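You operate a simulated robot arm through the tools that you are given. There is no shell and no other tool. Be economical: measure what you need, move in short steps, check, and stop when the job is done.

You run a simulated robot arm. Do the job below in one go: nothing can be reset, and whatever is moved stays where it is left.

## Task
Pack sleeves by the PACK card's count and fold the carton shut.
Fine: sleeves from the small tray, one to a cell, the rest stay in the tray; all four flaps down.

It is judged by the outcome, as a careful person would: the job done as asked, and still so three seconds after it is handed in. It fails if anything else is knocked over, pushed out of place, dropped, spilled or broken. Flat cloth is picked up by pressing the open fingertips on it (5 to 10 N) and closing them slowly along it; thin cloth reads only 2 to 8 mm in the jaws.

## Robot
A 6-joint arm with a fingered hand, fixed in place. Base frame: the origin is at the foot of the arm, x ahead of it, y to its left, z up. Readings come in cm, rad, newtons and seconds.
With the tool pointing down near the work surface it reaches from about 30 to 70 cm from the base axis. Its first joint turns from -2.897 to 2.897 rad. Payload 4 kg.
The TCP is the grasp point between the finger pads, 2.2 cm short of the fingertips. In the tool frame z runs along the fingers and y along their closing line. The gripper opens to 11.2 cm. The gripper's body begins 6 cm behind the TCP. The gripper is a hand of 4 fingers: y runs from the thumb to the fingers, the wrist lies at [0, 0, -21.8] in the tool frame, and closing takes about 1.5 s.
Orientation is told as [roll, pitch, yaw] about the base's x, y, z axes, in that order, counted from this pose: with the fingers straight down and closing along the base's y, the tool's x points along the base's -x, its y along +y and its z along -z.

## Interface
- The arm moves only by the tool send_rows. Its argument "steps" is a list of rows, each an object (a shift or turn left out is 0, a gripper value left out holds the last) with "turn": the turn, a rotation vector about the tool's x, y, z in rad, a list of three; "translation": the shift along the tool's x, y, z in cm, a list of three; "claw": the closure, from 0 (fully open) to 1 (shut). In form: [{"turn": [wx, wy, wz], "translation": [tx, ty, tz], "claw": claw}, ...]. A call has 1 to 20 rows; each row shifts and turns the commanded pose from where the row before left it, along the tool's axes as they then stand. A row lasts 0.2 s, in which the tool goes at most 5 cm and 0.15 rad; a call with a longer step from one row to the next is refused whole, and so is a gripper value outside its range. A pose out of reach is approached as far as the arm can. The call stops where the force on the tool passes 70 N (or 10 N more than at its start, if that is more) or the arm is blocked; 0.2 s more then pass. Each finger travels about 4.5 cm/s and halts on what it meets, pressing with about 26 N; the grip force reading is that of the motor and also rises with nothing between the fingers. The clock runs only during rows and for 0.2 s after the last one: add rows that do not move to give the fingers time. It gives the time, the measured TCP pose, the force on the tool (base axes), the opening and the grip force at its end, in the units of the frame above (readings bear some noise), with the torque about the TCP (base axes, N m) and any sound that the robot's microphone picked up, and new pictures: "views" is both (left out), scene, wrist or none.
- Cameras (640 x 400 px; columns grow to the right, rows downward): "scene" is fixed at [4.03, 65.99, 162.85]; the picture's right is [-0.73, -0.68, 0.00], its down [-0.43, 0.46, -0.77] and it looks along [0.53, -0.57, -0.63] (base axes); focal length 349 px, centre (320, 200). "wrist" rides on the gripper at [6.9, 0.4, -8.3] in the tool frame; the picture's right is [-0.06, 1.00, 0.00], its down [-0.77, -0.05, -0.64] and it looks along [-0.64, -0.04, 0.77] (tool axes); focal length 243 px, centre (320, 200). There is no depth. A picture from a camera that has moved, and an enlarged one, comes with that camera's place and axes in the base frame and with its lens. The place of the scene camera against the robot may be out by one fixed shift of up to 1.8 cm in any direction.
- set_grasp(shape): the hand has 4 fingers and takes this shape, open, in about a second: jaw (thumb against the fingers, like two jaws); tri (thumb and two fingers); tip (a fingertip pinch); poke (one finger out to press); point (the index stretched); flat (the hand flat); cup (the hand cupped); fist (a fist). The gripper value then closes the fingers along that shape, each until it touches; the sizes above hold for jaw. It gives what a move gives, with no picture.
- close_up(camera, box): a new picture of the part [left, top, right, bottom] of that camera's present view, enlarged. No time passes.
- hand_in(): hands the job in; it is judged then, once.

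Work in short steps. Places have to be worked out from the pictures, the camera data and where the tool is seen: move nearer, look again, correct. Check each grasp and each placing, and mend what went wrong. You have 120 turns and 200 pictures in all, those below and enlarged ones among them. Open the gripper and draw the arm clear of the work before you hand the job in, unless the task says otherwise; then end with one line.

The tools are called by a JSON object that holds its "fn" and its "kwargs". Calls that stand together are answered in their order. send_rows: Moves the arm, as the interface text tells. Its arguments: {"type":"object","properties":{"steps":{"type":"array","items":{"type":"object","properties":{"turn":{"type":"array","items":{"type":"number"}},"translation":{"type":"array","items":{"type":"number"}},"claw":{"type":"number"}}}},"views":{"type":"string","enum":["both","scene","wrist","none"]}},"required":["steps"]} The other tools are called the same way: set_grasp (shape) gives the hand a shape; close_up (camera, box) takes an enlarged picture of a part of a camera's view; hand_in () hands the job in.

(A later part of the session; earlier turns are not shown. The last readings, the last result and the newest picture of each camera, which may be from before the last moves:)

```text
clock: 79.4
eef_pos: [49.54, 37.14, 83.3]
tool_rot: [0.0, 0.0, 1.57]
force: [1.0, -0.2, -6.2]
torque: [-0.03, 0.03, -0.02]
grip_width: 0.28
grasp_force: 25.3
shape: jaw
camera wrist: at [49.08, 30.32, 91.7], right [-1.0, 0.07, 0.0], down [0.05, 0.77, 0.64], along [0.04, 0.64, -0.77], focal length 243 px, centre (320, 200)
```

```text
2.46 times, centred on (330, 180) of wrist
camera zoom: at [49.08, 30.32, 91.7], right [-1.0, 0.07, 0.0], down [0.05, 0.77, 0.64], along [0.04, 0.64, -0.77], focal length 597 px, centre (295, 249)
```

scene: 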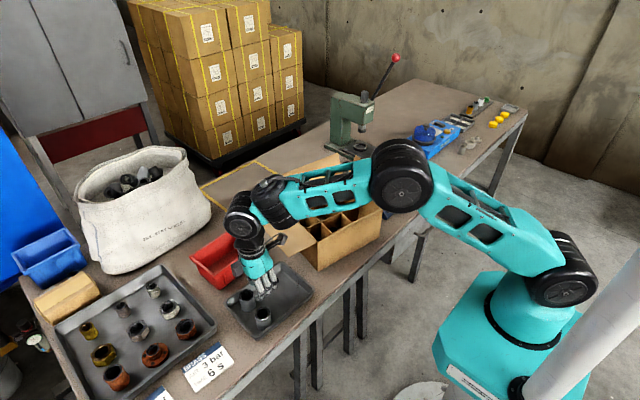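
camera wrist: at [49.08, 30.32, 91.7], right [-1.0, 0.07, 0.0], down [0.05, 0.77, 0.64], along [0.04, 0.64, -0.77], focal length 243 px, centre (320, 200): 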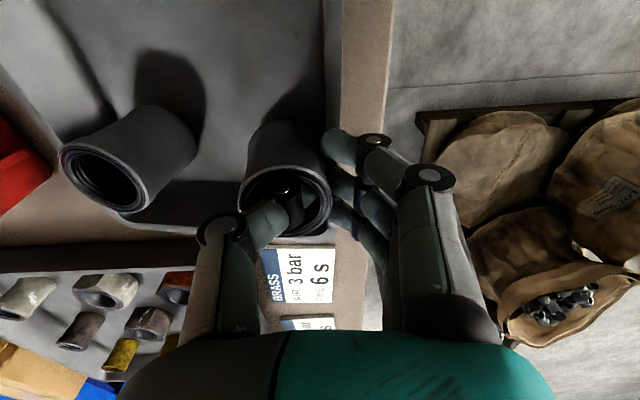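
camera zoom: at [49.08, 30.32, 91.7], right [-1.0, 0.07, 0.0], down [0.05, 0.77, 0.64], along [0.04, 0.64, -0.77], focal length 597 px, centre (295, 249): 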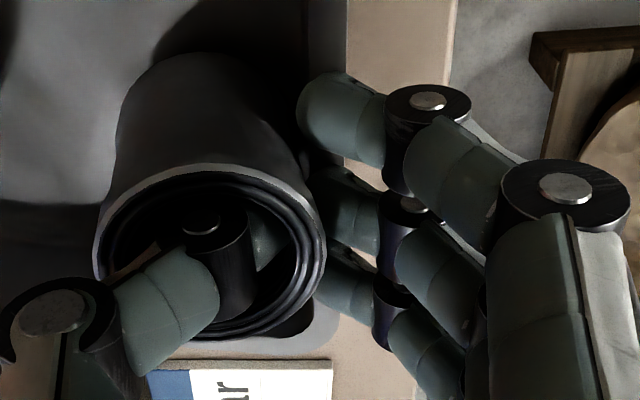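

The fingers likely pinched the tray's near wall along with B. I'll set it back down, release, and take sleeve D instead, which stands away from the wall.

{"fn": "send_rows", "kwargs": {"steps": [{"translation": [0, 0, 0.6]}, {"translation": [0, 0, 0.7]}, {"translation": [0, 0, 0.7]}, {}, {"claw": 0.92}, {"claw": 0.84}, {"claw": 0.77}, {"claw": 0.77}, {"claw": 0.77}, {"translation": [0, 0, -0.7]}, {"translation": [0, 0, -1]}, {"translation": [0, 0, -2]}, {"translation": [0, 0, -3]}, {"translation": [0, 0, -4]}, {"translation": [0, 0, -4]}, {}]}}

{"fn": "close_up", "kwargs": {"camera": "scene", "box": [205, 230, 325, 350]}}

```text
clock: 82.8
eef_pos: [49.63, 37.23, 95.82]
tool_rot: [0.001, 0.001, 1.567]
force: [0.1, 0.1, -0.1]
torque: [-0.01, 0.0, -0.01]
grip_width: 2.53
grasp_force: 0.1
shape: jaw
camera wrist: at [49.07, 30.31, 104.27], right [-1.0, 0.07, 0.0], down [0.05, 0.77, 0.64], along [0.04, 0.64, -0.77], focal length 243 px, centre (320, 200)
```

scene: 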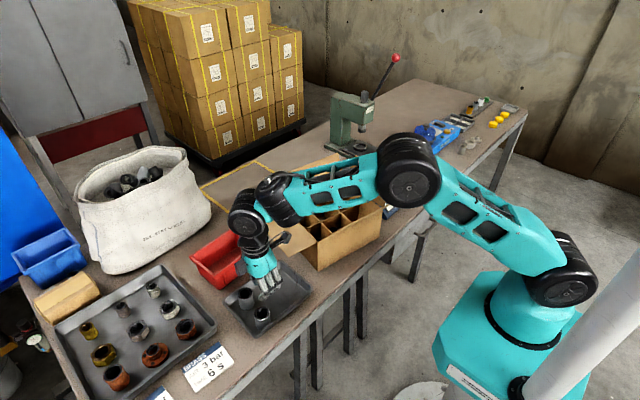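
wrist: 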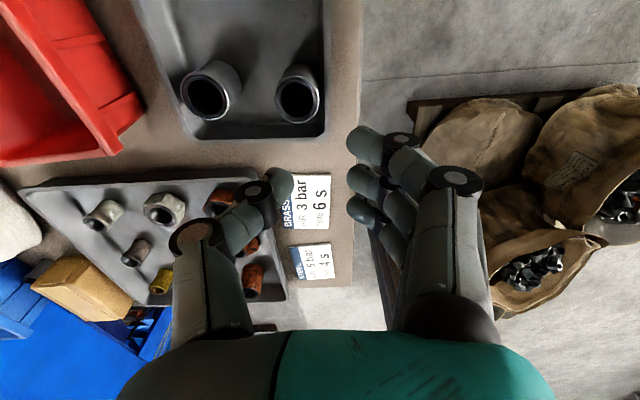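

```text
3.33 times, centred on (265, 290) of scene
camera zoom: at [4.03, 65.99, 162.85], right [-0.73, -0.68, 0.0], down [-0.43, 0.46, -0.77], along [0.53, -0.57, -0.63], focal length 1165 px, centre (503, -100)
```

zoom: 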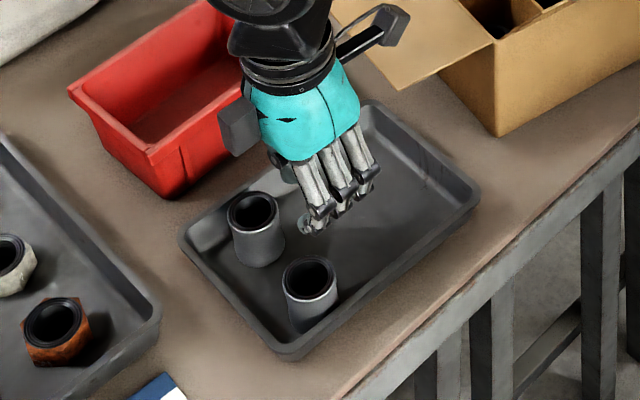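

{"fn": "close_up", "kwargs": {"camera": "wrist", "box": [130, 20, 370, 170]}}

```text
2.67 times, centred on (250, 95) of wrist
camera zoom: at [49.07, 30.31, 104.27], right [-1.0, 0.07, 0.0], down [0.05, 0.77, 0.64], along [0.04, 0.64, -0.77], focal length 647 px, centre (507, 480)
```

zoom: 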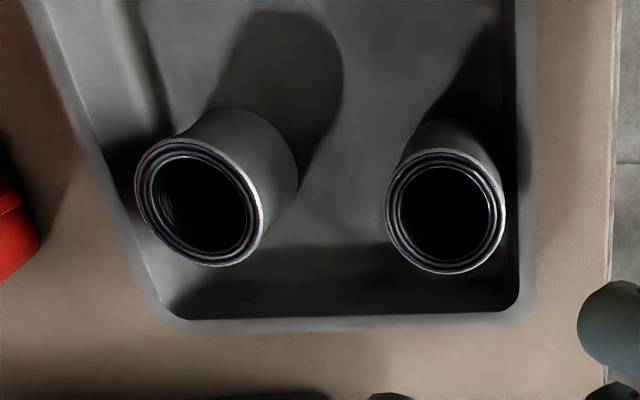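

B stands upright and unmoved, and the tray is in place. D is at about (59.9, 36.7), so I'll move above it and look closer.

{"fn": "send_rows", "kwargs": {"steps": [{"translation": [0.25, -4.1, 0]}, {"translation": [0.25, -4.1, 0]}, {"translation": [0, 0, 4]}, {"translation": [0, 0, 4]}, {"translation": [0, 0, 2.5]}, {}, {}], "views": "scene"}}

{"fn": "close_up", "kwargs": {"camera": "wrist", "box": [160, 50, 480, 250]}}

```text
clock: 84.4
eef_pos: [57.77, 36.54, 85.35]
tool_rot: [0.001, 0.001, 1.568]
force: [-0.8, 0.7, 0.1]
torque: [0.01, 0.01, 0.0]
grip_width: 2.54
grasp_force: 0.1
shape: jaw
```

scene: 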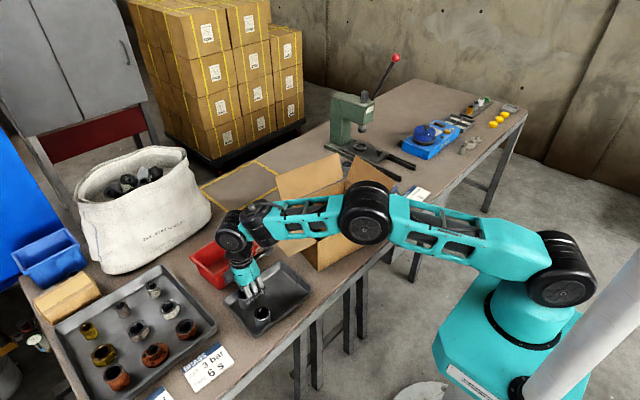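

```text
2.00 times, centred on (320, 150) of wrist
camera zoom: at [57.22, 29.78, 93.71], right [-1.0, 0.07, 0.0], down [0.05, 0.77, 0.64], along [0.04, 0.64, -0.77], focal length 485 px, centre (320, 300)
```

zoom: 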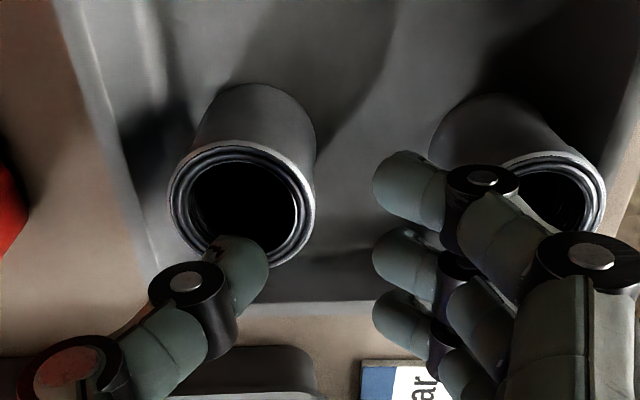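

D is at (60.0, 36.7). I'll fine-align, lower, close, lift 2 cm and check the weight.

{"fn": "send_rows", "kwargs": {"steps": [{"translation": [-0.3, -0.25, 0.5]}, {"translation": [0, 0, 1.2]}, {"translation": [0, 0, 1.2]}, {"translation": [0, 0, 0.8]}, {"translation": [0, 0, 0.4]}, {}, {"claw": 0.9}, {"claw": 1}, {"claw": 1}, {"claw": 1}, {"claw": 1}, {"claw": 1}, {"translation": [0, 0, -0.7]}, {"translation": [0, 0, -0.7]}, {"translation": [0, 0, -0.7]}, {}]}}

```text
clock: 87.8
eef_pos: [58.03, 37.08, 83.51]
tool_rot: [0.0, -0.001, 1.57]
force: [0.5, -0.5, -3.1]
torque: [0.01, 0.06, -0.03]
grip_width: 0.0
grasp_force: 25.9
shape: jaw
camera wrist: at [57.48, 30.16, 92.0], right [-1.0, 0.07, 0.0], down [0.05, 0.77, 0.64], along [0.04, 0.64, -0.77], focal length 243 px, centre (320, 200)
```

scene: 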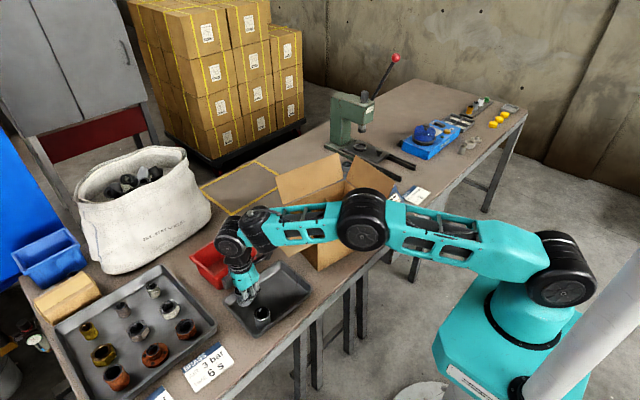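
wrist: 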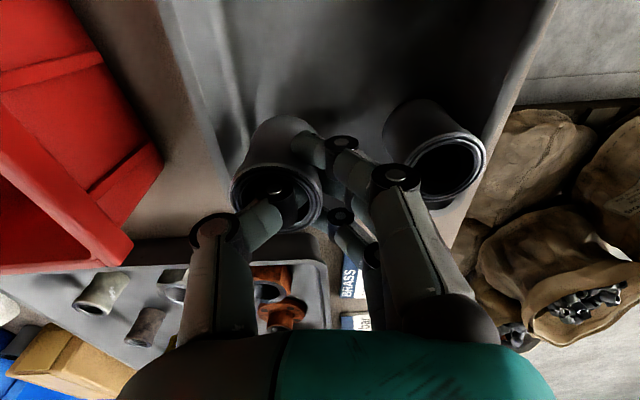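

D is held cleanly (3 N) and B stays in the tray. I'll rise, turn to suit the -y side, and fly above the -y near cell to look.

{"fn": "send_rows", "kwargs": {"steps": [{"translation": [0, 0, -4]}, {"translation": [0, 0, -4]}, {"translation": [0, 0, -4]}, {"translation": [0, 0, -4]}, {"translation": [0, 0, -4]}, {"translation": [0, 0, -4]}, {"turn": [0, 0, 0.125]}, {"turn": [0, 0, 0.125]}, {"translation": [4.63, -0.72, 0]}, {"translation": [4.63, -0.72, 0]}, {"translation": [4.63, -0.72, 0]}, {"translation": [4.63, -0.72, 0]}, {"translation": [4.63, -0.72, 0]}, {"translation": [4.63, -0.72, 0]}, {"translation": [4.63, -0.72, 0]}, {"translation": [4.63, -0.72, 0]}, {"translation": [4.63, -0.72, 0]}, {}, {}]}}

{"fn": "close_up", "kwargs": {"camera": "scene", "box": [250, 140, 410, 280]}}

```text
clock: 91.8
eef_pos: [52.99, -5.83, 107.21]
tool_rot: [0.0, 0.0, 1.32]
force: [-0.2, -0.5, -2.7]
torque: [-0.01, 0.02, 0.02]
grip_width: 0.01
grasp_force: 26.6
shape: jaw
out of reach, approached as far as the arm can: row 5, 6
camera wrist: at [50.87, -12.33, 115.55], right [-0.95, 0.31, 0.0], down [0.24, 0.73, 0.64], along [0.2, 0.61, -0.77], focal length 243 px, centre (320, 200)
```

scene: 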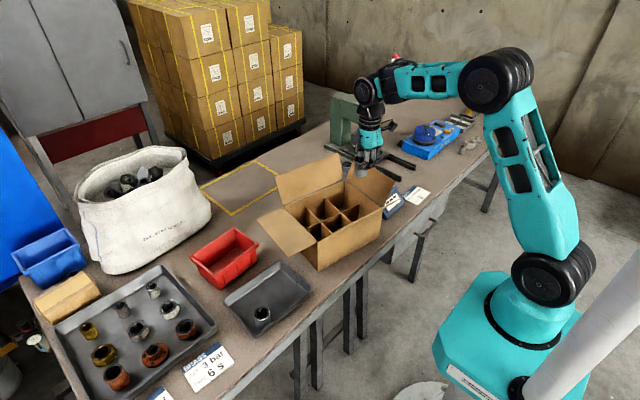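
wrist: 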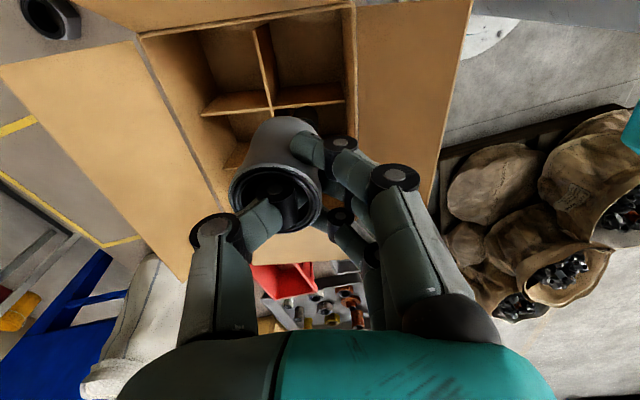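

```text
2.86 times, centred on (330, 210) of scene
camera zoom: at [4.03, 65.99, 162.85], right [-0.73, -0.68, 0.0], down [-0.43, 0.46, -0.77], along [0.53, -0.57, -0.63], focal length 998 px, centre (291, 171)
```

zoom: 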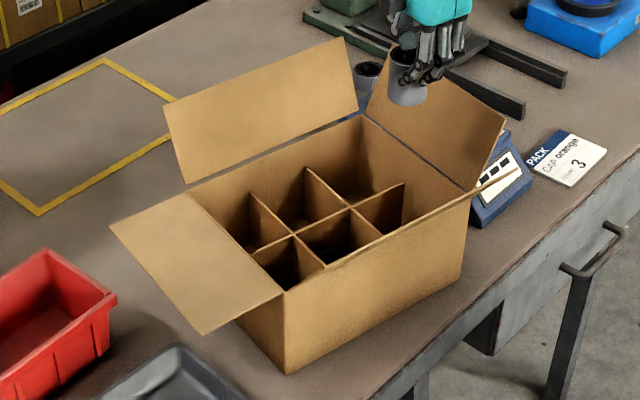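

Measured: the carton is yawed about -0.22, with crossings at about (60, -4) and (62, 4). In the -y near cell the camera arm would hit the -y wall, so I'll use the middle far cell, centred at about (65.5, -0.9). I'm moving there at height.

{"fn": "send_rows", "kwargs": {"steps": [{"translation": [-2.61, -3.52, 1]}, {"translation": [-2.61, -3.52, 1]}, {"translation": [-2.61, -3.52, 1]}, {"turn": [0, 0, -0.03]}, {}, {}]}}

{"fn": "close_up", "kwargs": {"camera": "wrist", "box": [180, 0, 500, 200]}}

```text
clock: 93.2
eef_pos: [65.08, -1.0, 104.08]
tool_rot: [0.0, 0.0, 1.349]
force: [0.2, 0.0, -2.8]
torque: [0.01, 0.06, 0.0]
grip_width: 0.0
grasp_force: 25.5
shape: jaw
camera wrist: at [62.98, -7.5, 112.57], right [-0.96, 0.28, 0.0], down [0.22, 0.74, 0.64], along [0.18, 0.62, -0.77], focal length 243 px, centre (320, 200)
```

scene: 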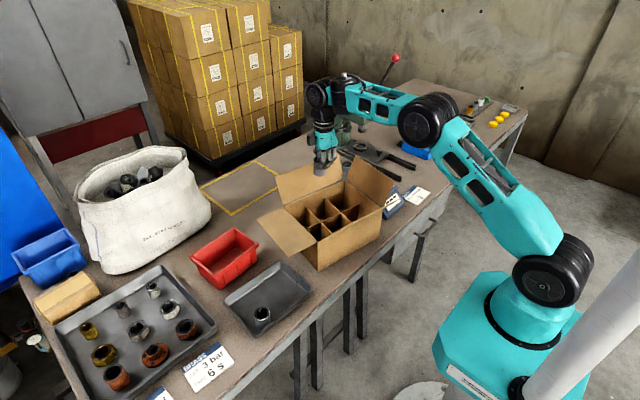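
wrist: 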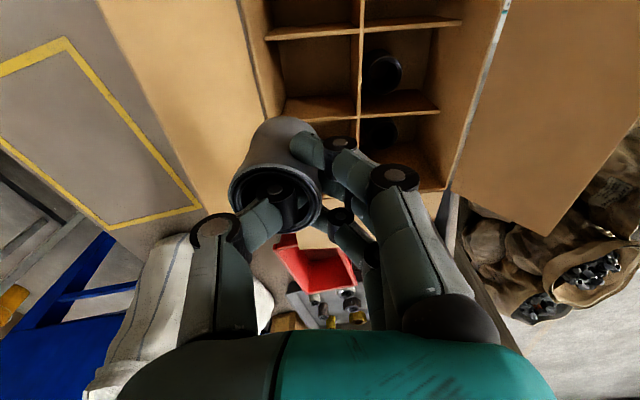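

```text
2.00 times, centred on (340, 100) of wrist
camera zoom: at [62.98, -7.5, 112.57], right [-0.96, 0.28, 0.0], down [0.22, 0.74, 0.64], along [0.18, 0.62, -0.77], focal length 485 px, centre (280, 400)
```

zoom: 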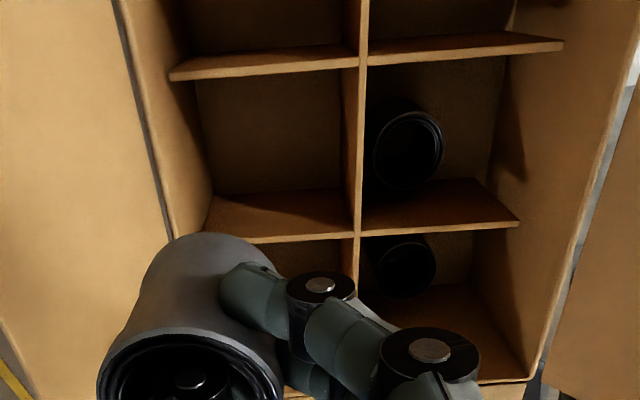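

The middle far cell is confirmed at centre (65.2, -0.8), and both placed sleeves stand upright. I'll lower into it.

{"fn": "send_rows", "kwargs": {"steps": [{"translation": [-0.15, 0.25, 3.5]}, {"translation": [0, 0, 3.5]}, {"translation": [0, 0, 3.5]}, {"translation": [0, 0, 3]}, {"translation": [0, 0, 2]}, {"translation": [0, 0, 1.5]}, {"translation": [0, 0, 1]}, {"translation": [0, 0, 1]}, {}]}}

```text
clock: 95.2
eef_pos: [64.5, -0.68, 85.11]
tool_rot: [0.0, -0.001, 1.348]
force: [-0.3, -1.1, -3.0]
torque: [-0.02, 0.05, -0.02]
grip_width: 0.0
grasp_force: 26.2
shape: jaw
camera wrist: at [62.53, -7.19, 93.6], right [-0.96, 0.28, 0.0], down [0.22, 0.74, 0.64], along [0.18, 0.62, -0.77], focal length 243 px, centre (320, 200)
```

scene: 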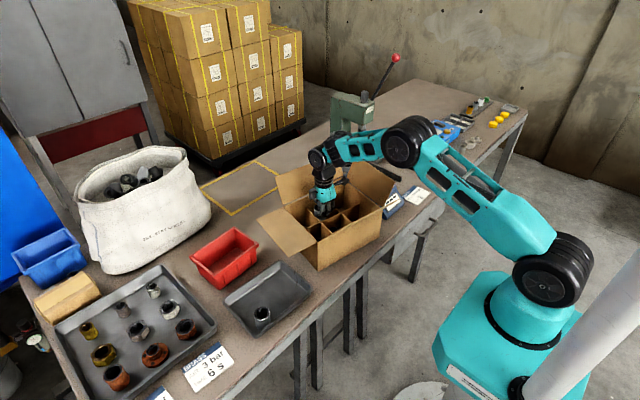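
wrist: 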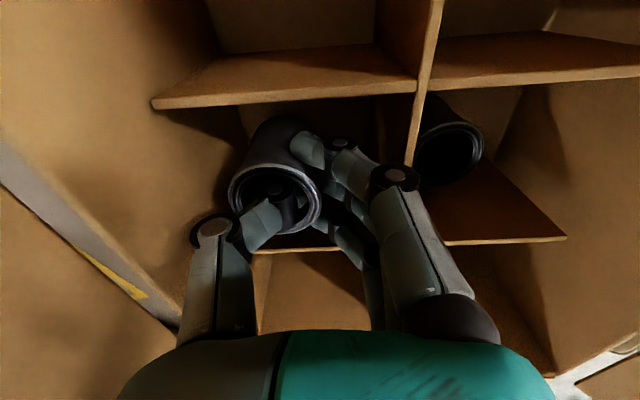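

The finger side is close to the long divider, so I'll shift 0.5 cm toward the far wall and lower to the floor.

{"fn": "send_rows", "kwargs": {"steps": [{"translation": [0, -0.5, 0]}, {"translation": [0, 0, 0.8]}, {"translation": [0, 0, 0.8]}, {"translation": [0, 0, 0.8]}, {"translation": [0, 0, 0.6]}, {"translation": [0, 0, 0.4]}, {}], "views": "wrist"}}

```text
clock: 96.8
eef_pos: [64.99, -0.69, 81.67]
tool_rot: [0.0, -0.001, 1.35]
force: [0.9, -0.1, -3.0]
torque: [0.02, 0.06, 0.04]
grip_width: 0.02
grasp_force: 25.5
shape: jaw
camera wrist: at [62.99, -7.31, 90.05], right [-0.96, 0.28, 0.0], down [0.22, 0.74, 0.64], along [0.18, 0.62, -0.77], focal length 243 px, centre (320, 200)
```

wrist: 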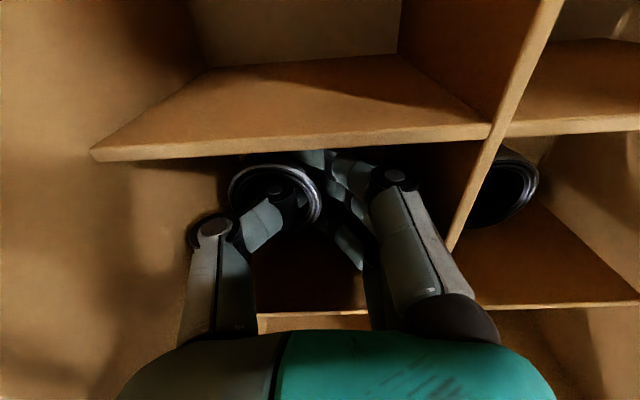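

{"fn": "send_rows", "kwargs": {"steps": [{"translation": [0, 0, 0.25]}, {"translation": [0, 0, 0.2]}, {"translation": [0, 0, 0.2]}, {}], "views": "none"}}

```text
clock: 97.8
eef_pos: [65.19, -0.78, 81.19]
tool_rot: [-0.004, -0.002, 1.35]
force: [-6.2, 2.4, 24.9]
torque: [0.09, 0.03, 0.05]
grip_width: 0.02
grasp_force: 26.4
shape: jaw
```

Floor contact. I'll release and rise clear.

{"fn": "send_rows", "kwargs": {"steps": [{"translation": [0, 0, -0.1], "claw": 0.92}, {"claw": 0.86}, {"claw": 0.8}, {"claw": 0.8}, {"claw": 0.8}, {"translation": [0, 0, -0.6]}, {"translation": [0, 0, -0.8]}, {"translation": [0, 0, -1]}, {"translation": [0, 0, -2]}, {"translation": [0, 0, -3]}, {"translation": [0, 0, -4]}, {"translation": [0, 0, -4]}, {"translation": [0, 0, -4]}, {}]}}

{"fn": "close_up", "kwargs": {"camera": "wrist", "box": [180, 0, 500, 200]}}

{"fn": "close_up", "kwargs": {"camera": "scene", "box": [250, 140, 410, 280]}}

```text
clock: 100.8
eef_pos: [65.24, -0.49, 100.47]
tool_rot: [0.001, 0.0, 1.348]
force: [0.0, 0.0, -0.3]
torque: [-0.01, -0.03, -0.02]
grip_width: 2.21
grasp_force: 0.0
shape: jaw
camera wrist: at [63.3, -7.01, 108.96], right [-0.96, 0.28, 0.0], down [0.22, 0.74, 0.64], along [0.18, 0.62, -0.77], focal length 243 px, centre (320, 200)
```

scene: 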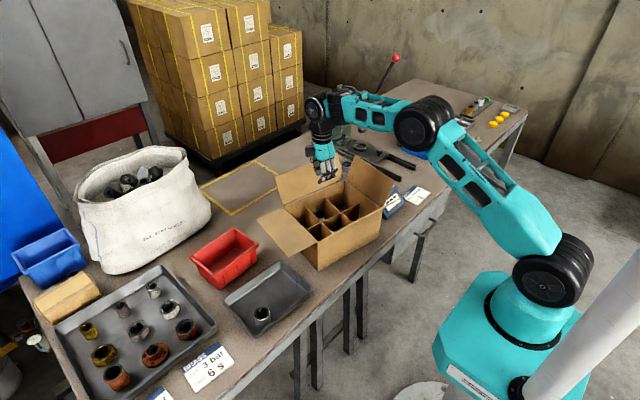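
wrist: 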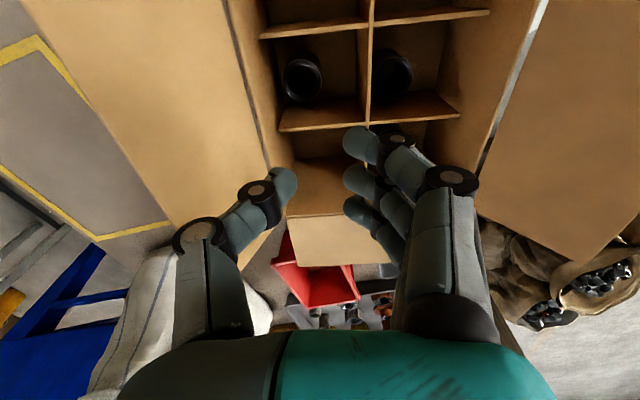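

```text
2.00 times, centred on (340, 100) of wrist
camera zoom: at [63.3, -7.01, 108.96], right [-0.96, 0.28, 0.0], down [0.22, 0.74, 0.64], along [0.18, 0.62, -0.77], focal length 485 px, centre (280, 400)
```

zoom: 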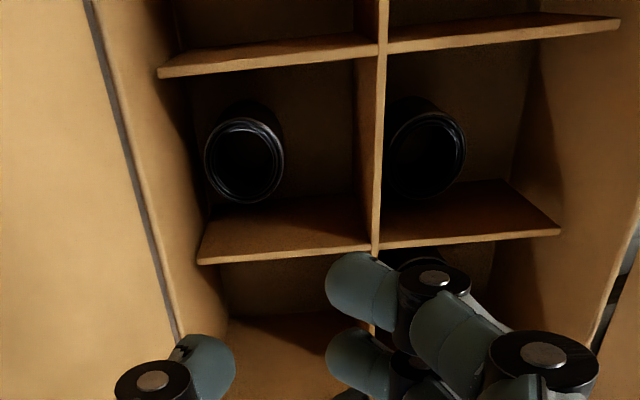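

```text
2.86 times, centred on (330, 210) of scene
camera zoom: at [4.03, 65.99, 162.85], right [-0.73, -0.68, 0.0], down [-0.43, 0.46, -0.77], along [0.53, -0.57, -0.63], focal length 998 px, centre (291, 171)
```

zoom: 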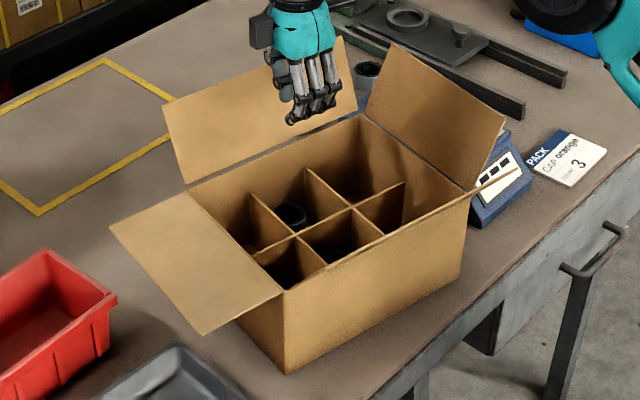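

All three sleeves stand one to a cell (two near, one far-middle), with B left in the tray. Next come the flaps. First is the -y flap: I'll go behind it (y≈-22) with the fist closed and above the thread checker, and look.

{"fn": "send_rows", "kwargs": {"steps": [{"translation": [0, 0, -3], "claw": 1}, {"translation": [0, 0, -2.5]}, {"turn": [0, 0, 0.116]}, {"turn": [0, 0, 0.116]}, {"turn": [0, 0, 0.116]}, {"translation": [4.56, -0.86, 0]}, {"translation": [4.56, -0.86, 0]}, {"translation": [4.56, -0.86, 0]}, {"translation": [4.56, -0.86, 0]}, {"translation": [4.56, -0.86, 0]}, {}, {"translation": [0, 0, 4]}, {"translation": [0, 0, 3]}, {}]}}

{"fn": "close_up", "kwargs": {"camera": "scene", "box": [270, 130, 430, 270]}}

```text
clock: 103.8
eef_pos: [56.75, -22.38, 98.9]
tool_rot: [0.0, 0.0, 1.003]
force: [0.5, -0.4, -0.6]
torque: [0.03, 0.01, 0.01]
grip_width: 0.0
grasp_force: 26.1
shape: jaw
camera wrist: at [52.45, -27.83, 107.29], right [-0.81, 0.59, 0.0], down [0.45, 0.62, 0.64], along [0.38, 0.52, -0.77], focal length 243 px, centre (320, 200)
```

scene: 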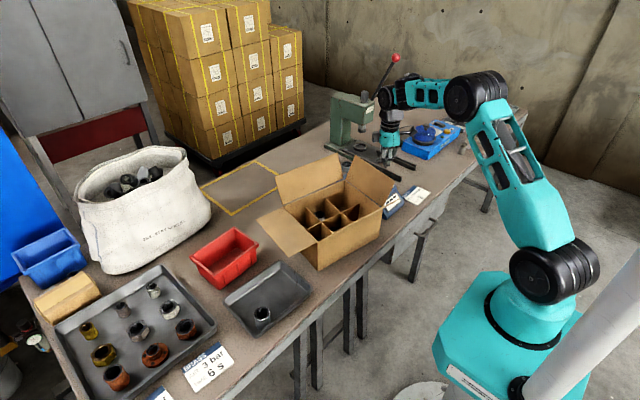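
wrist: 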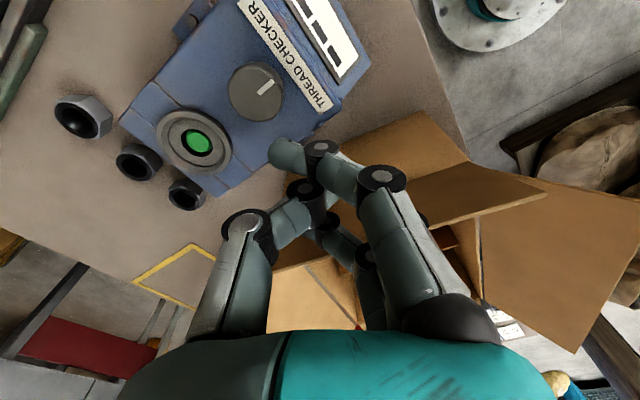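

```text
2.86 times, centred on (350, 200) of scene
camera zoom: at [4.03, 65.99, 162.85], right [-0.73, -0.68, 0.0], down [-0.43, 0.46, -0.77], along [0.53, -0.57, -0.63], focal length 998 px, centre (234, 200)
```

zoom: 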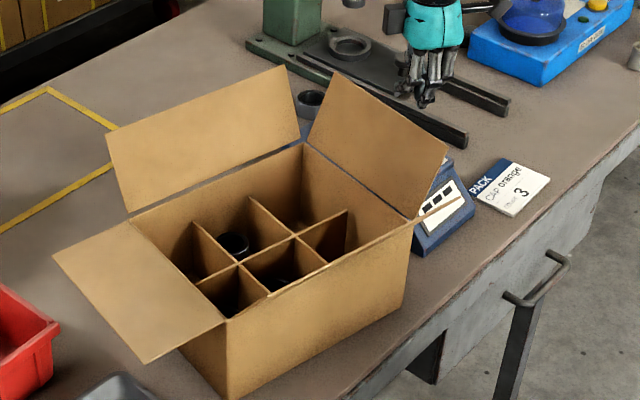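

The -y flap's top edge is at about (57.4, -18, 97.5), just inward of the hand. I'll lower the tips to z≈93 and push it inward over its hinge, along the carton's +y normal.

{"fn": "send_rows", "kwargs": {"steps": [{"translation": [0, 0, 1.7]}, {"translation": [0, 0, 1.7]}, {"translation": [-1.6, 0.58, 0]}, {"translation": [-1.6, 0.58, 0]}, {"translation": [-1.6, 0.58, 0]}, {"translation": [-1.6, 0.58, 0]}, {"translation": [-1.6, 0.58, 0]}, {"translation": [-1.6, 0.58, 0]}, {}], "views": "scene"}}

{"fn": "close_up", "kwargs": {"camera": "scene", "box": [270, 130, 430, 270]}}

```text
clock: 105.8
eef_pos: [58.54, -12.2, 95.59]
tool_rot: [0.001, 0.0, 1.002]
force: [0.1, 0.3, 0.6]
torque: [0.0, -0.01, -0.01]
grip_width: 0.02
grasp_force: 26.0
shape: jaw
```

scene: 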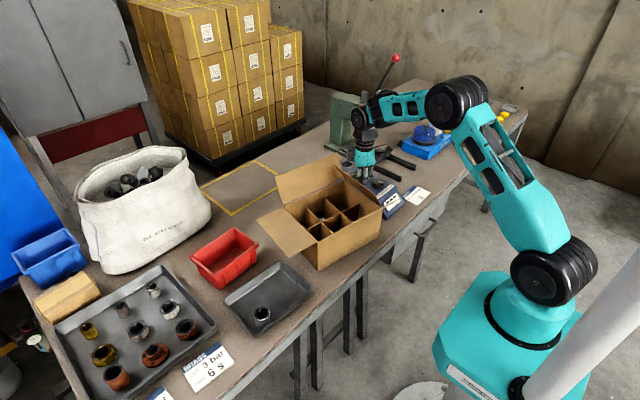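

```text
2.86 times, centred on (350, 200) of scene
camera zoom: at [4.03, 65.99, 162.85], right [-0.73, -0.68, 0.0], down [-0.43, 0.46, -0.77], along [0.53, -0.57, -0.63], focal length 998 px, centre (234, 200)
```

zoom: 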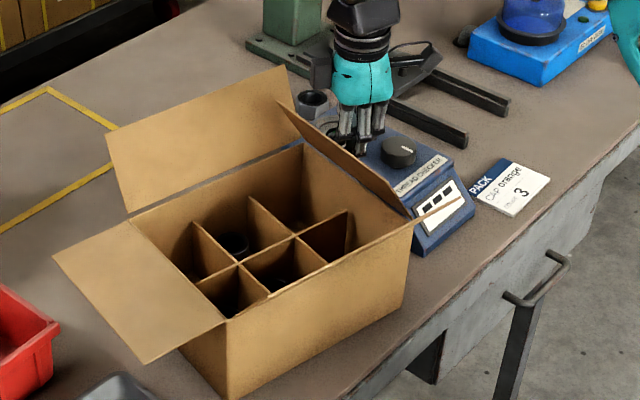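

The flap is swinging inward at negligible force. I'll continue inward while lowering.

{"fn": "send_rows", "kwargs": {"steps": [{"translation": [-1.4, 0.5, 0.2]}, {"translation": [-1.4, 0.5, 0.4]}, {"translation": [-1.4, 0.5, 0.6]}, {"translation": [-1.4, 0.5, 0.8]}, {"translation": [-0.8, 0.3, 0.8]}, {}], "views": "none"}}

{"fn": "close_up", "kwargs": {"camera": "scene", "box": [270, 130, 430, 270]}}

```text
clock: 107.2
eef_pos: [60.21, -5.52, 92.78]
tool_rot: [0.0, 0.0, 1.003]
force: [0.7, -0.4, 0.2]
torque: [-0.04, 0.0, 0.0]
grip_width: 0.0
grasp_force: 25.9
shape: jaw
```

```text
2.86 times, centred on (350, 200) of scene
camera zoom: at [4.03, 65.99, 162.85], right [-0.73, -0.68, 0.0], down [-0.43, 0.46, -0.77], along [0.53, -0.57, -0.63], focal length 998 px, centre (234, 200)
```

zoom: 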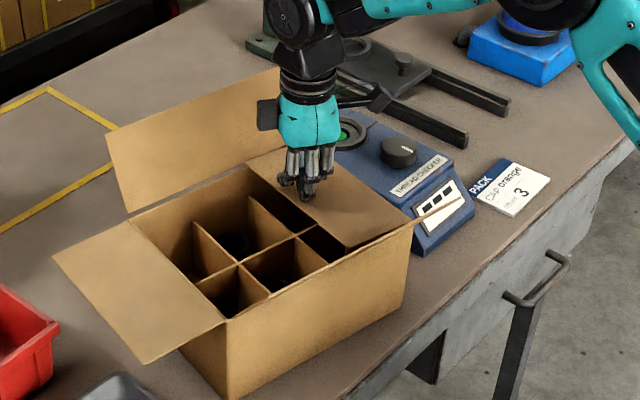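

The -y flap is nearly flat. I'll press it down gently until it stops.

{"fn": "send_rows", "kwargs": {"steps": [{"translation": [0.5, -0.2, 0.4]}, {"translation": [0, 0, 0.4]}, {"translation": [0, 0, 0.4]}, {}], "views": "none"}}

{"fn": "close_up", "kwargs": {"camera": "scene", "box": [270, 130, 430, 270]}}

```text
clock: 108.2
eef_pos: [60.08, -6.13, 91.83]
tool_rot: [-0.002, -0.001, 1.002]
force: [-4.9, 1.8, 21.5]
torque: [0.13, 0.37, 0.02]
grip_width: 0.02
grasp_force: 26.3
shape: jaw
```

```text
2.86 times, centred on (350, 200) of scene
camera zoom: at [4.03, 65.99, 162.85], right [-0.73, -0.68, 0.0], down [-0.43, 0.46, -0.77], along [0.53, -0.57, -0.63], focal length 998 px, centre (234, 200)
```

zoom: 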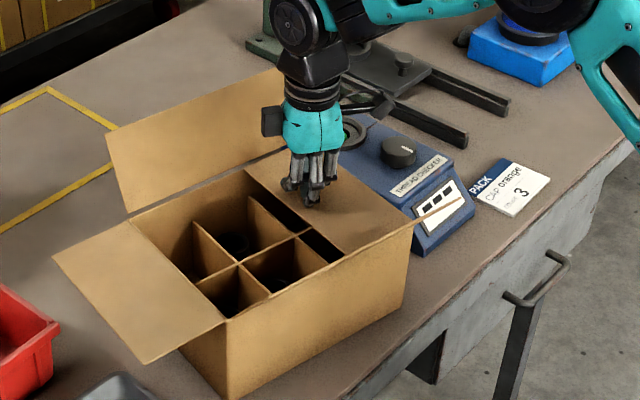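

The -y flap is down flat (z≈89.6). The +y flap lies horizontally outward, so I'll lift it from below with the hand tilted to point in -y. First I'll rise and move to (50, 26), turning the yaw to 1.75.

{"fn": "send_rows", "kwargs": {"steps": [{"translation": [0, 0, -4]}, {"translation": [0, 0, -4]}, {"translation": [0, 0, -4]}, {"translation": [-3.07, 3.67, 0]}, {"translation": [-3.07, 3.67, 0]}, {"translation": [-3.07, 3.67, 0]}, {"translation": [-3.07, 3.67, 0]}, {"translation": [-3.07, 3.67, 0]}, {"translation": [-3.07, 3.67, 0]}, {"translation": [-3.07, 3.67, 0]}, {"turn": [0, 0, -0.15]}, {"turn": [0, 0, -0.15]}, {"turn": [0, 0, -0.15]}, {"turn": [0, 0, -0.15]}, {"turn": [0, 0, -0.14]}, {}], "views": "scene"}}

```text
clock: 111.6
eef_pos: [50.14, 25.62, 103.64]
tool_rot: [0.001, 0.0, 1.742]
force: [-0.8, 0.2, 0.0]
torque: [0.0, 0.03, 0.02]
grip_width: 0.03
grasp_force: 25.5
shape: jaw
```

scene: 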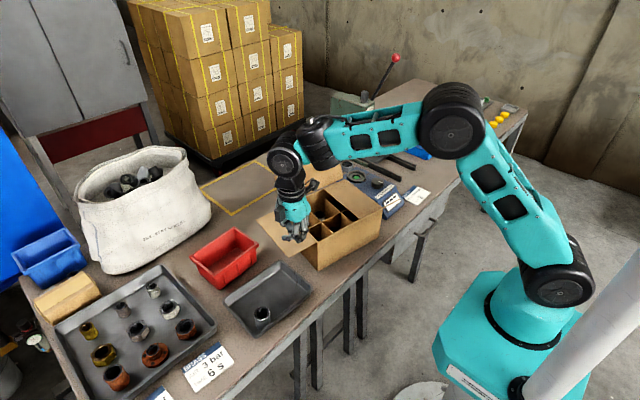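

Yaw is fine, so now I'll tilt the tool about its y so the fingers point toward -y.

{"fn": "send_rows", "kwargs": {"steps": [{"turn": [0, 0.15, 0]}, {"turn": [0, 0.15, 0]}, {"turn": [0, 0.15, 0]}, {"turn": [0, 0.15, 0]}, {"turn": [0, 0.15, 0]}, {"turn": [0, 0.15, 0]}, {"turn": [0, 0.15, 0]}, {"turn": [0, 0.15, 0]}, {}]}}

```text
clock: 113.6
eef_pos: [31.33, 18.56, 90.28]
tool_rot: [-0.011, 1.2, 1.735]
force: [-0.7, 0.2, 0.5]
torque: [0.01, 0.02, 0.03]
grip_width: 0.01
grasp_force: 25.9
shape: jaw
out of reach, approached as far as the arm can: row 2, 3, 4, 5, 6, 7, 8
camera wrist: at [29.95, 23.74, 99.92], right [-0.99, -0.15, -0.06], down [-0.1, 0.87, -0.48], along [0.13, -0.47, -0.88], focal length 243 px, centre (320, 200)
```

scene: 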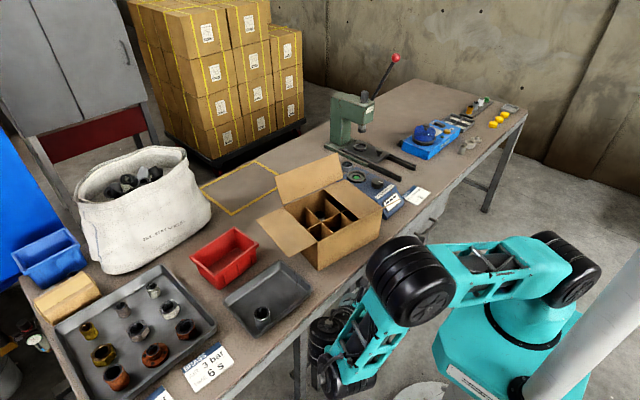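
wrist: 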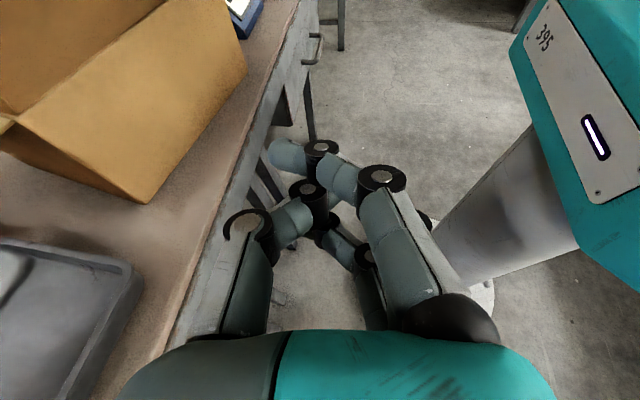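

That tilt direction is beyond the wrist's range, and the arm backed off in front of the table without touching anything. I'll undo the tilt here, then rise and return the yaw to 0, to lift the flap's near edge with a forward-tilted hand.

{"fn": "send_rows", "kwargs": {"steps": [{"turn": [0, -0.15, 0]}, {"turn": [0, -0.15, 0]}, {"turn": [0, -0.15, 0]}, {"turn": [0, -0.15, 0]}, {"turn": [0, -0.15, 0]}, {"turn": [0, -0.15, 0]}, {"turn": [0, -0.15, 0]}, {"turn": [0, -0.15, 0]}, {"translation": [0, 0, -4]}, {"translation": [0, 0, -4]}, {"translation": [0, 0, -4]}, {}], "views": "scene"}}

```text
clock: 116.2
eef_pos: [31.56, 18.46, 102.33]
tool_rot: [0.0, -0.001, 1.742]
force: [-0.1, -0.1, -0.3]
torque: [0.01, 0.01, -0.03]
grip_width: 0.0
grasp_force: 25.7
shape: jaw
```

scene: 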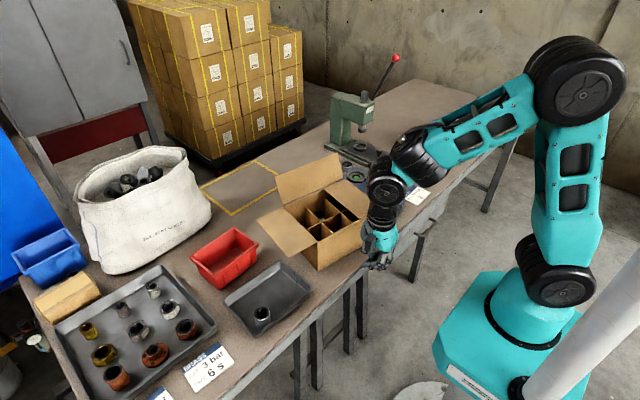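

Back upright, nothing disturbed. I'll turn the yaw to 0 and move to about (46, 19, 102).

{"fn": "send_rows", "kwargs": {"steps": [{"turn": [0, 0, 0.145]}, {"turn": [0, 0, 0.145]}, {"turn": [0, 0, 0.145]}, {"turn": [0, 0, 0.145]}, {"turn": [0, 0, 0.145]}, {"turn": [0, 0, 0.145]}, {"turn": [0, 0, 0.145]}, {"turn": [0, 0, 0.145]}, {"turn": [0, 0, 0.145]}, {"turn": [0, 0, 0.145]}, {"turn": [0, 0, 0.145]}, {"turn": [0, 0, 0.147]}, {"translation": [-4, 0.2, 0]}, {"translation": [-4, 0.2, 0]}, {"translation": [-3.5, 0.2, 0]}, {}], "views": "wrist"}}

```text
clock: 119.6
eef_pos: [42.98, 19.02, 102.19]
tool_rot: [0.0, 0.001, -0.001]
force: [0.0, 0.5, 0.9]
torque: [-0.01, -0.01, -0.01]
grip_width: 0.0
grasp_force: 26.4
shape: jaw
camera wrist: at [35.94, 19.56, 110.55], right [0.07, 1.0, 0.0], down [0.77, -0.05, 0.64], along [0.64, -0.04, -0.77], focal length 243 px, centre (320, 200)
```

wrist: 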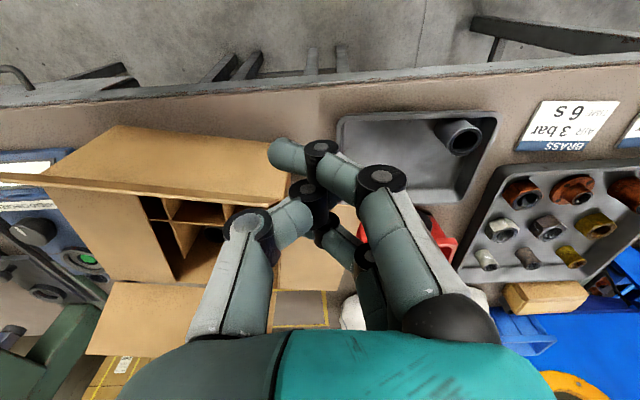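

I'll tilt forward 0.7 rad and lower in front of the +y flap's near edge, to about (48.5, 20.5, 86).

{"fn": "send_rows", "kwargs": {"steps": [{"turn": [0, -0.14, 0]}, {"turn": [0, -0.14, 0]}, {"turn": [0, -0.14, 0]}, {"turn": [0, -0.14, 0]}, {"turn": [0, -0.14, 0]}, {"translation": [1.52, 0.4, 3.95]}, {"translation": [1.52, 0.4, 3.95]}, {"translation": [1.52, 0.4, 3.95]}, {"translation": [1.52, 0.4, 3.95]}, {}]}}

{"fn": "close_up", "kwargs": {"camera": "scene", "box": [240, 150, 400, 290]}}

```text
clock: 121.8
eef_pos: [48.32, 21.17, 86.09]
tool_rot: [0.001, -0.7, 0.0]
force: [-0.2, 0.6, 0.3]
torque: [0.0, 0.03, -0.01]
grip_width: 0.01
grasp_force: 25.8
shape: jaw
camera wrist: at [37.56, 21.53, 88.09], right [0.05, 1.0, 0.04], down [0.17, -0.05, 0.98], along [0.98, -0.04, -0.17], focal length 243 px, centre (320, 200)
```

scene: 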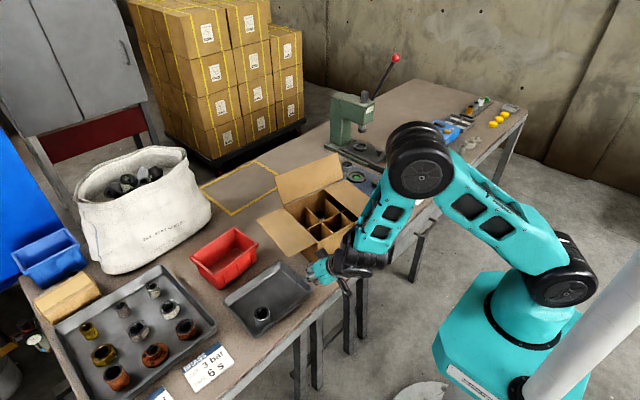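
wrist: 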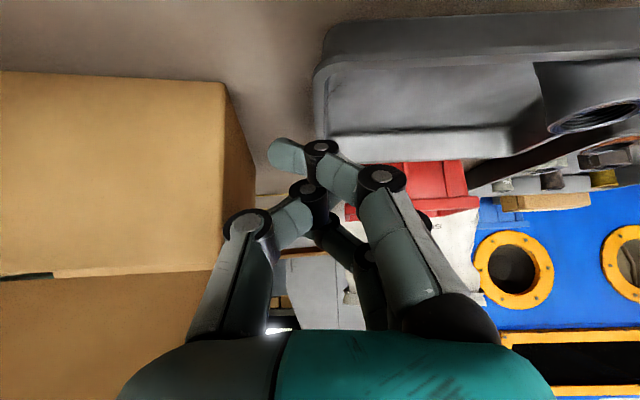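

```text
2.86 times, centred on (320, 220) of scene
camera zoom: at [4.03, 65.99, 162.85], right [-0.73, -0.68, 0.0], down [-0.43, 0.46, -0.77], along [0.53, -0.57, -0.63], focal length 998 px, centre (320, 143)
```

zoom: 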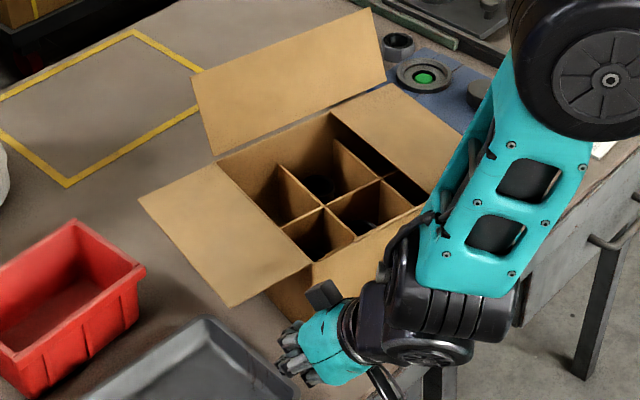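

The flap's near edge is at z≈88.7 just ahead. I'll advance the fingertips about 2.5 cm under it, then lift.

{"fn": "send_rows", "kwargs": {"steps": [{"translation": [0, -0.8, 0.4]}, {"translation": [-1.09, 0, 1.14]}, {"translation": [-1.09, 0, 1.14]}, {"translation": [-1.09, 0, 1.14]}, {}, {"translation": [-0.9, 0, -1.07]}, {"translation": [-0.9, 0, -1.07]}, {}]}}

{"fn": "close_up", "kwargs": {"camera": "scene", "box": [240, 150, 400, 290]}}

```text
clock: 123.6
eef_pos: [53.38, 19.98, 88.27]
tool_rot: [-0.002, -0.699, -0.001]
force: [-0.5, -1.0, -0.1]
torque: [-0.04, 0.0, 0.02]
grip_width: 0.01
grasp_force: 26.1
shape: jaw
camera wrist: at [42.66, 20.6, 90.27], right [0.05, 1.0, 0.04], down [0.17, -0.05, 0.98], along [0.98, -0.04, -0.17], focal length 243 px, centre (320, 200)
```

scene: 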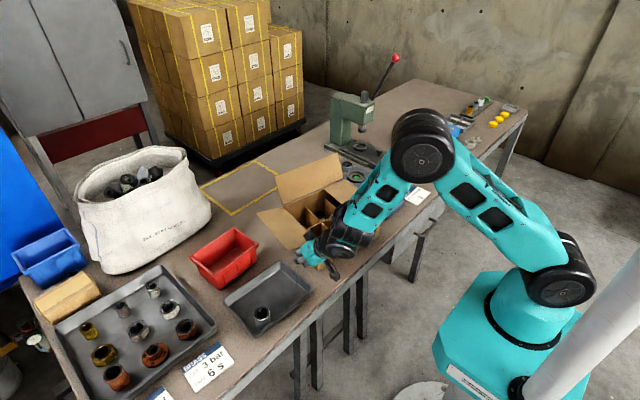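
wrist: 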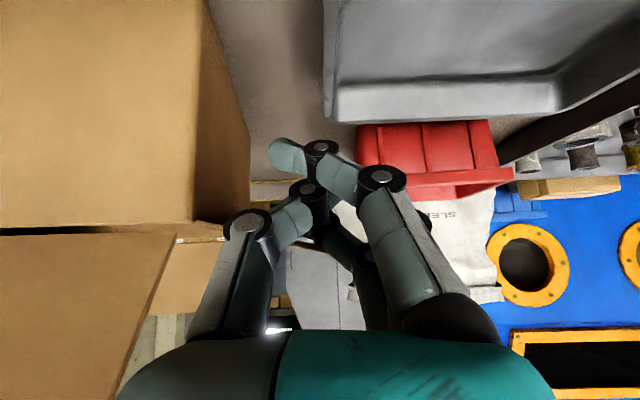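

```text
2.86 times, centred on (320, 220) of scene
camera zoom: at [4.03, 65.99, 162.85], right [-0.73, -0.68, 0.0], down [-0.43, 0.46, -0.77], along [0.53, -0.57, -0.63], focal length 998 px, centre (320, 143)
```

zoom: 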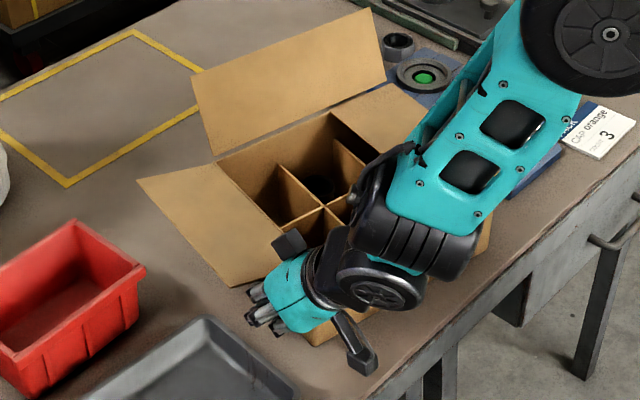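

The flap has begun to rise on the fingers. I'll keep lifting about 6 cm with a slight inward drift.

{"fn": "send_rows", "kwargs": {"steps": [{"translation": [-0.77, -0.2, -0.92]}, {"translation": [-0.77, -0.2, -0.92]}, {"translation": [-0.77, -0.3, -0.92]}, {"translation": [-0.77, -0.3, -0.92]}, {"translation": [-0.77, -0.4, -0.92]}, {}], "views": "wrist"}}

{"fn": "close_up", "kwargs": {"camera": "scene", "box": [240, 150, 400, 290]}}

```text
clock: 125.0
eef_pos: [53.31, 18.63, 94.14]
tool_rot: [0.0, -0.699, -0.003]
force: [-0.8, 0.4, 0.4]
torque: [-0.01, -0.03, 0.0]
grip_width: 0.0
grasp_force: 25.6
shape: jaw
camera wrist: at [42.6, 19.25, 96.19], right [0.05, 1.0, 0.04], down [0.17, -0.05, 0.98], along [0.98, -0.04, -0.17], focal length 243 px, centre (320, 200)
```

wrist: 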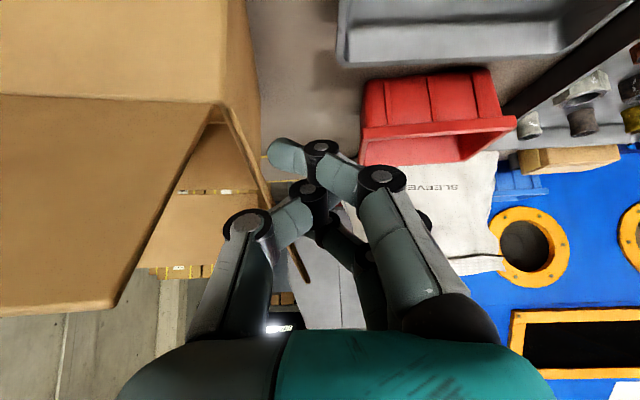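

```text
2.86 times, centred on (320, 220) of scene
camera zoom: at [4.03, 65.99, 162.85], right [-0.73, -0.68, 0.0], down [-0.43, 0.46, -0.77], along [0.53, -0.57, -0.63], focal length 998 px, centre (320, 143)
```

zoom: 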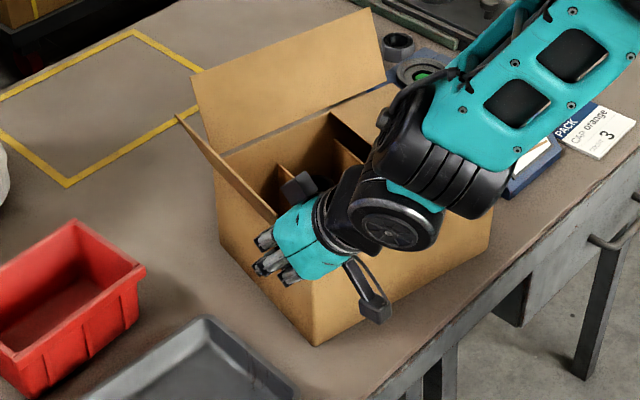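

The flap stands at about 60°. I'll push it further inward (-y 3.5, up a bit), still clear of the near flap.

{"fn": "send_rows", "kwargs": {"steps": [{"translation": [-0.3, -0.9, -0.4]}, {"translation": [-0.3, -0.9, -0.4]}, {"translation": [0, -0.9, 0]}, {"translation": [0, -0.8, 0]}, {}], "views": "wrist"}}

{"fn": "close_up", "kwargs": {"camera": "scene", "box": [240, 150, 400, 290]}}

```text
clock: 126.2
eef_pos: [53.42, 15.08, 95.31]
tool_rot: [0.0, -0.7, -0.002]
force: [-0.2, -0.6, 0.7]
torque: [0.01, 0.0, 0.01]
grip_width: 0.0
grasp_force: 25.5
shape: jaw
camera wrist: at [42.66, 15.7, 97.32], right [0.05, 1.0, 0.04], down [0.17, -0.05, 0.98], along [0.98, -0.04, -0.17], focal length 243 px, centre (320, 200)
```

wrist: 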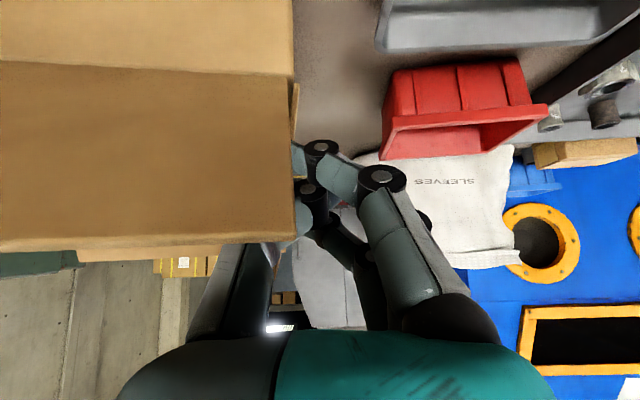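

```text
2.86 times, centred on (320, 220) of scene
camera zoom: at [4.03, 65.99, 162.85], right [-0.73, -0.68, 0.0], down [-0.43, 0.46, -0.77], along [0.53, -0.57, -0.63], focal length 998 px, centre (320, 143)
```

zoom: 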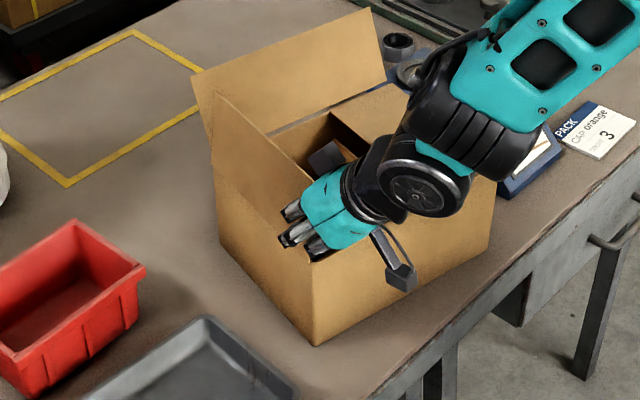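

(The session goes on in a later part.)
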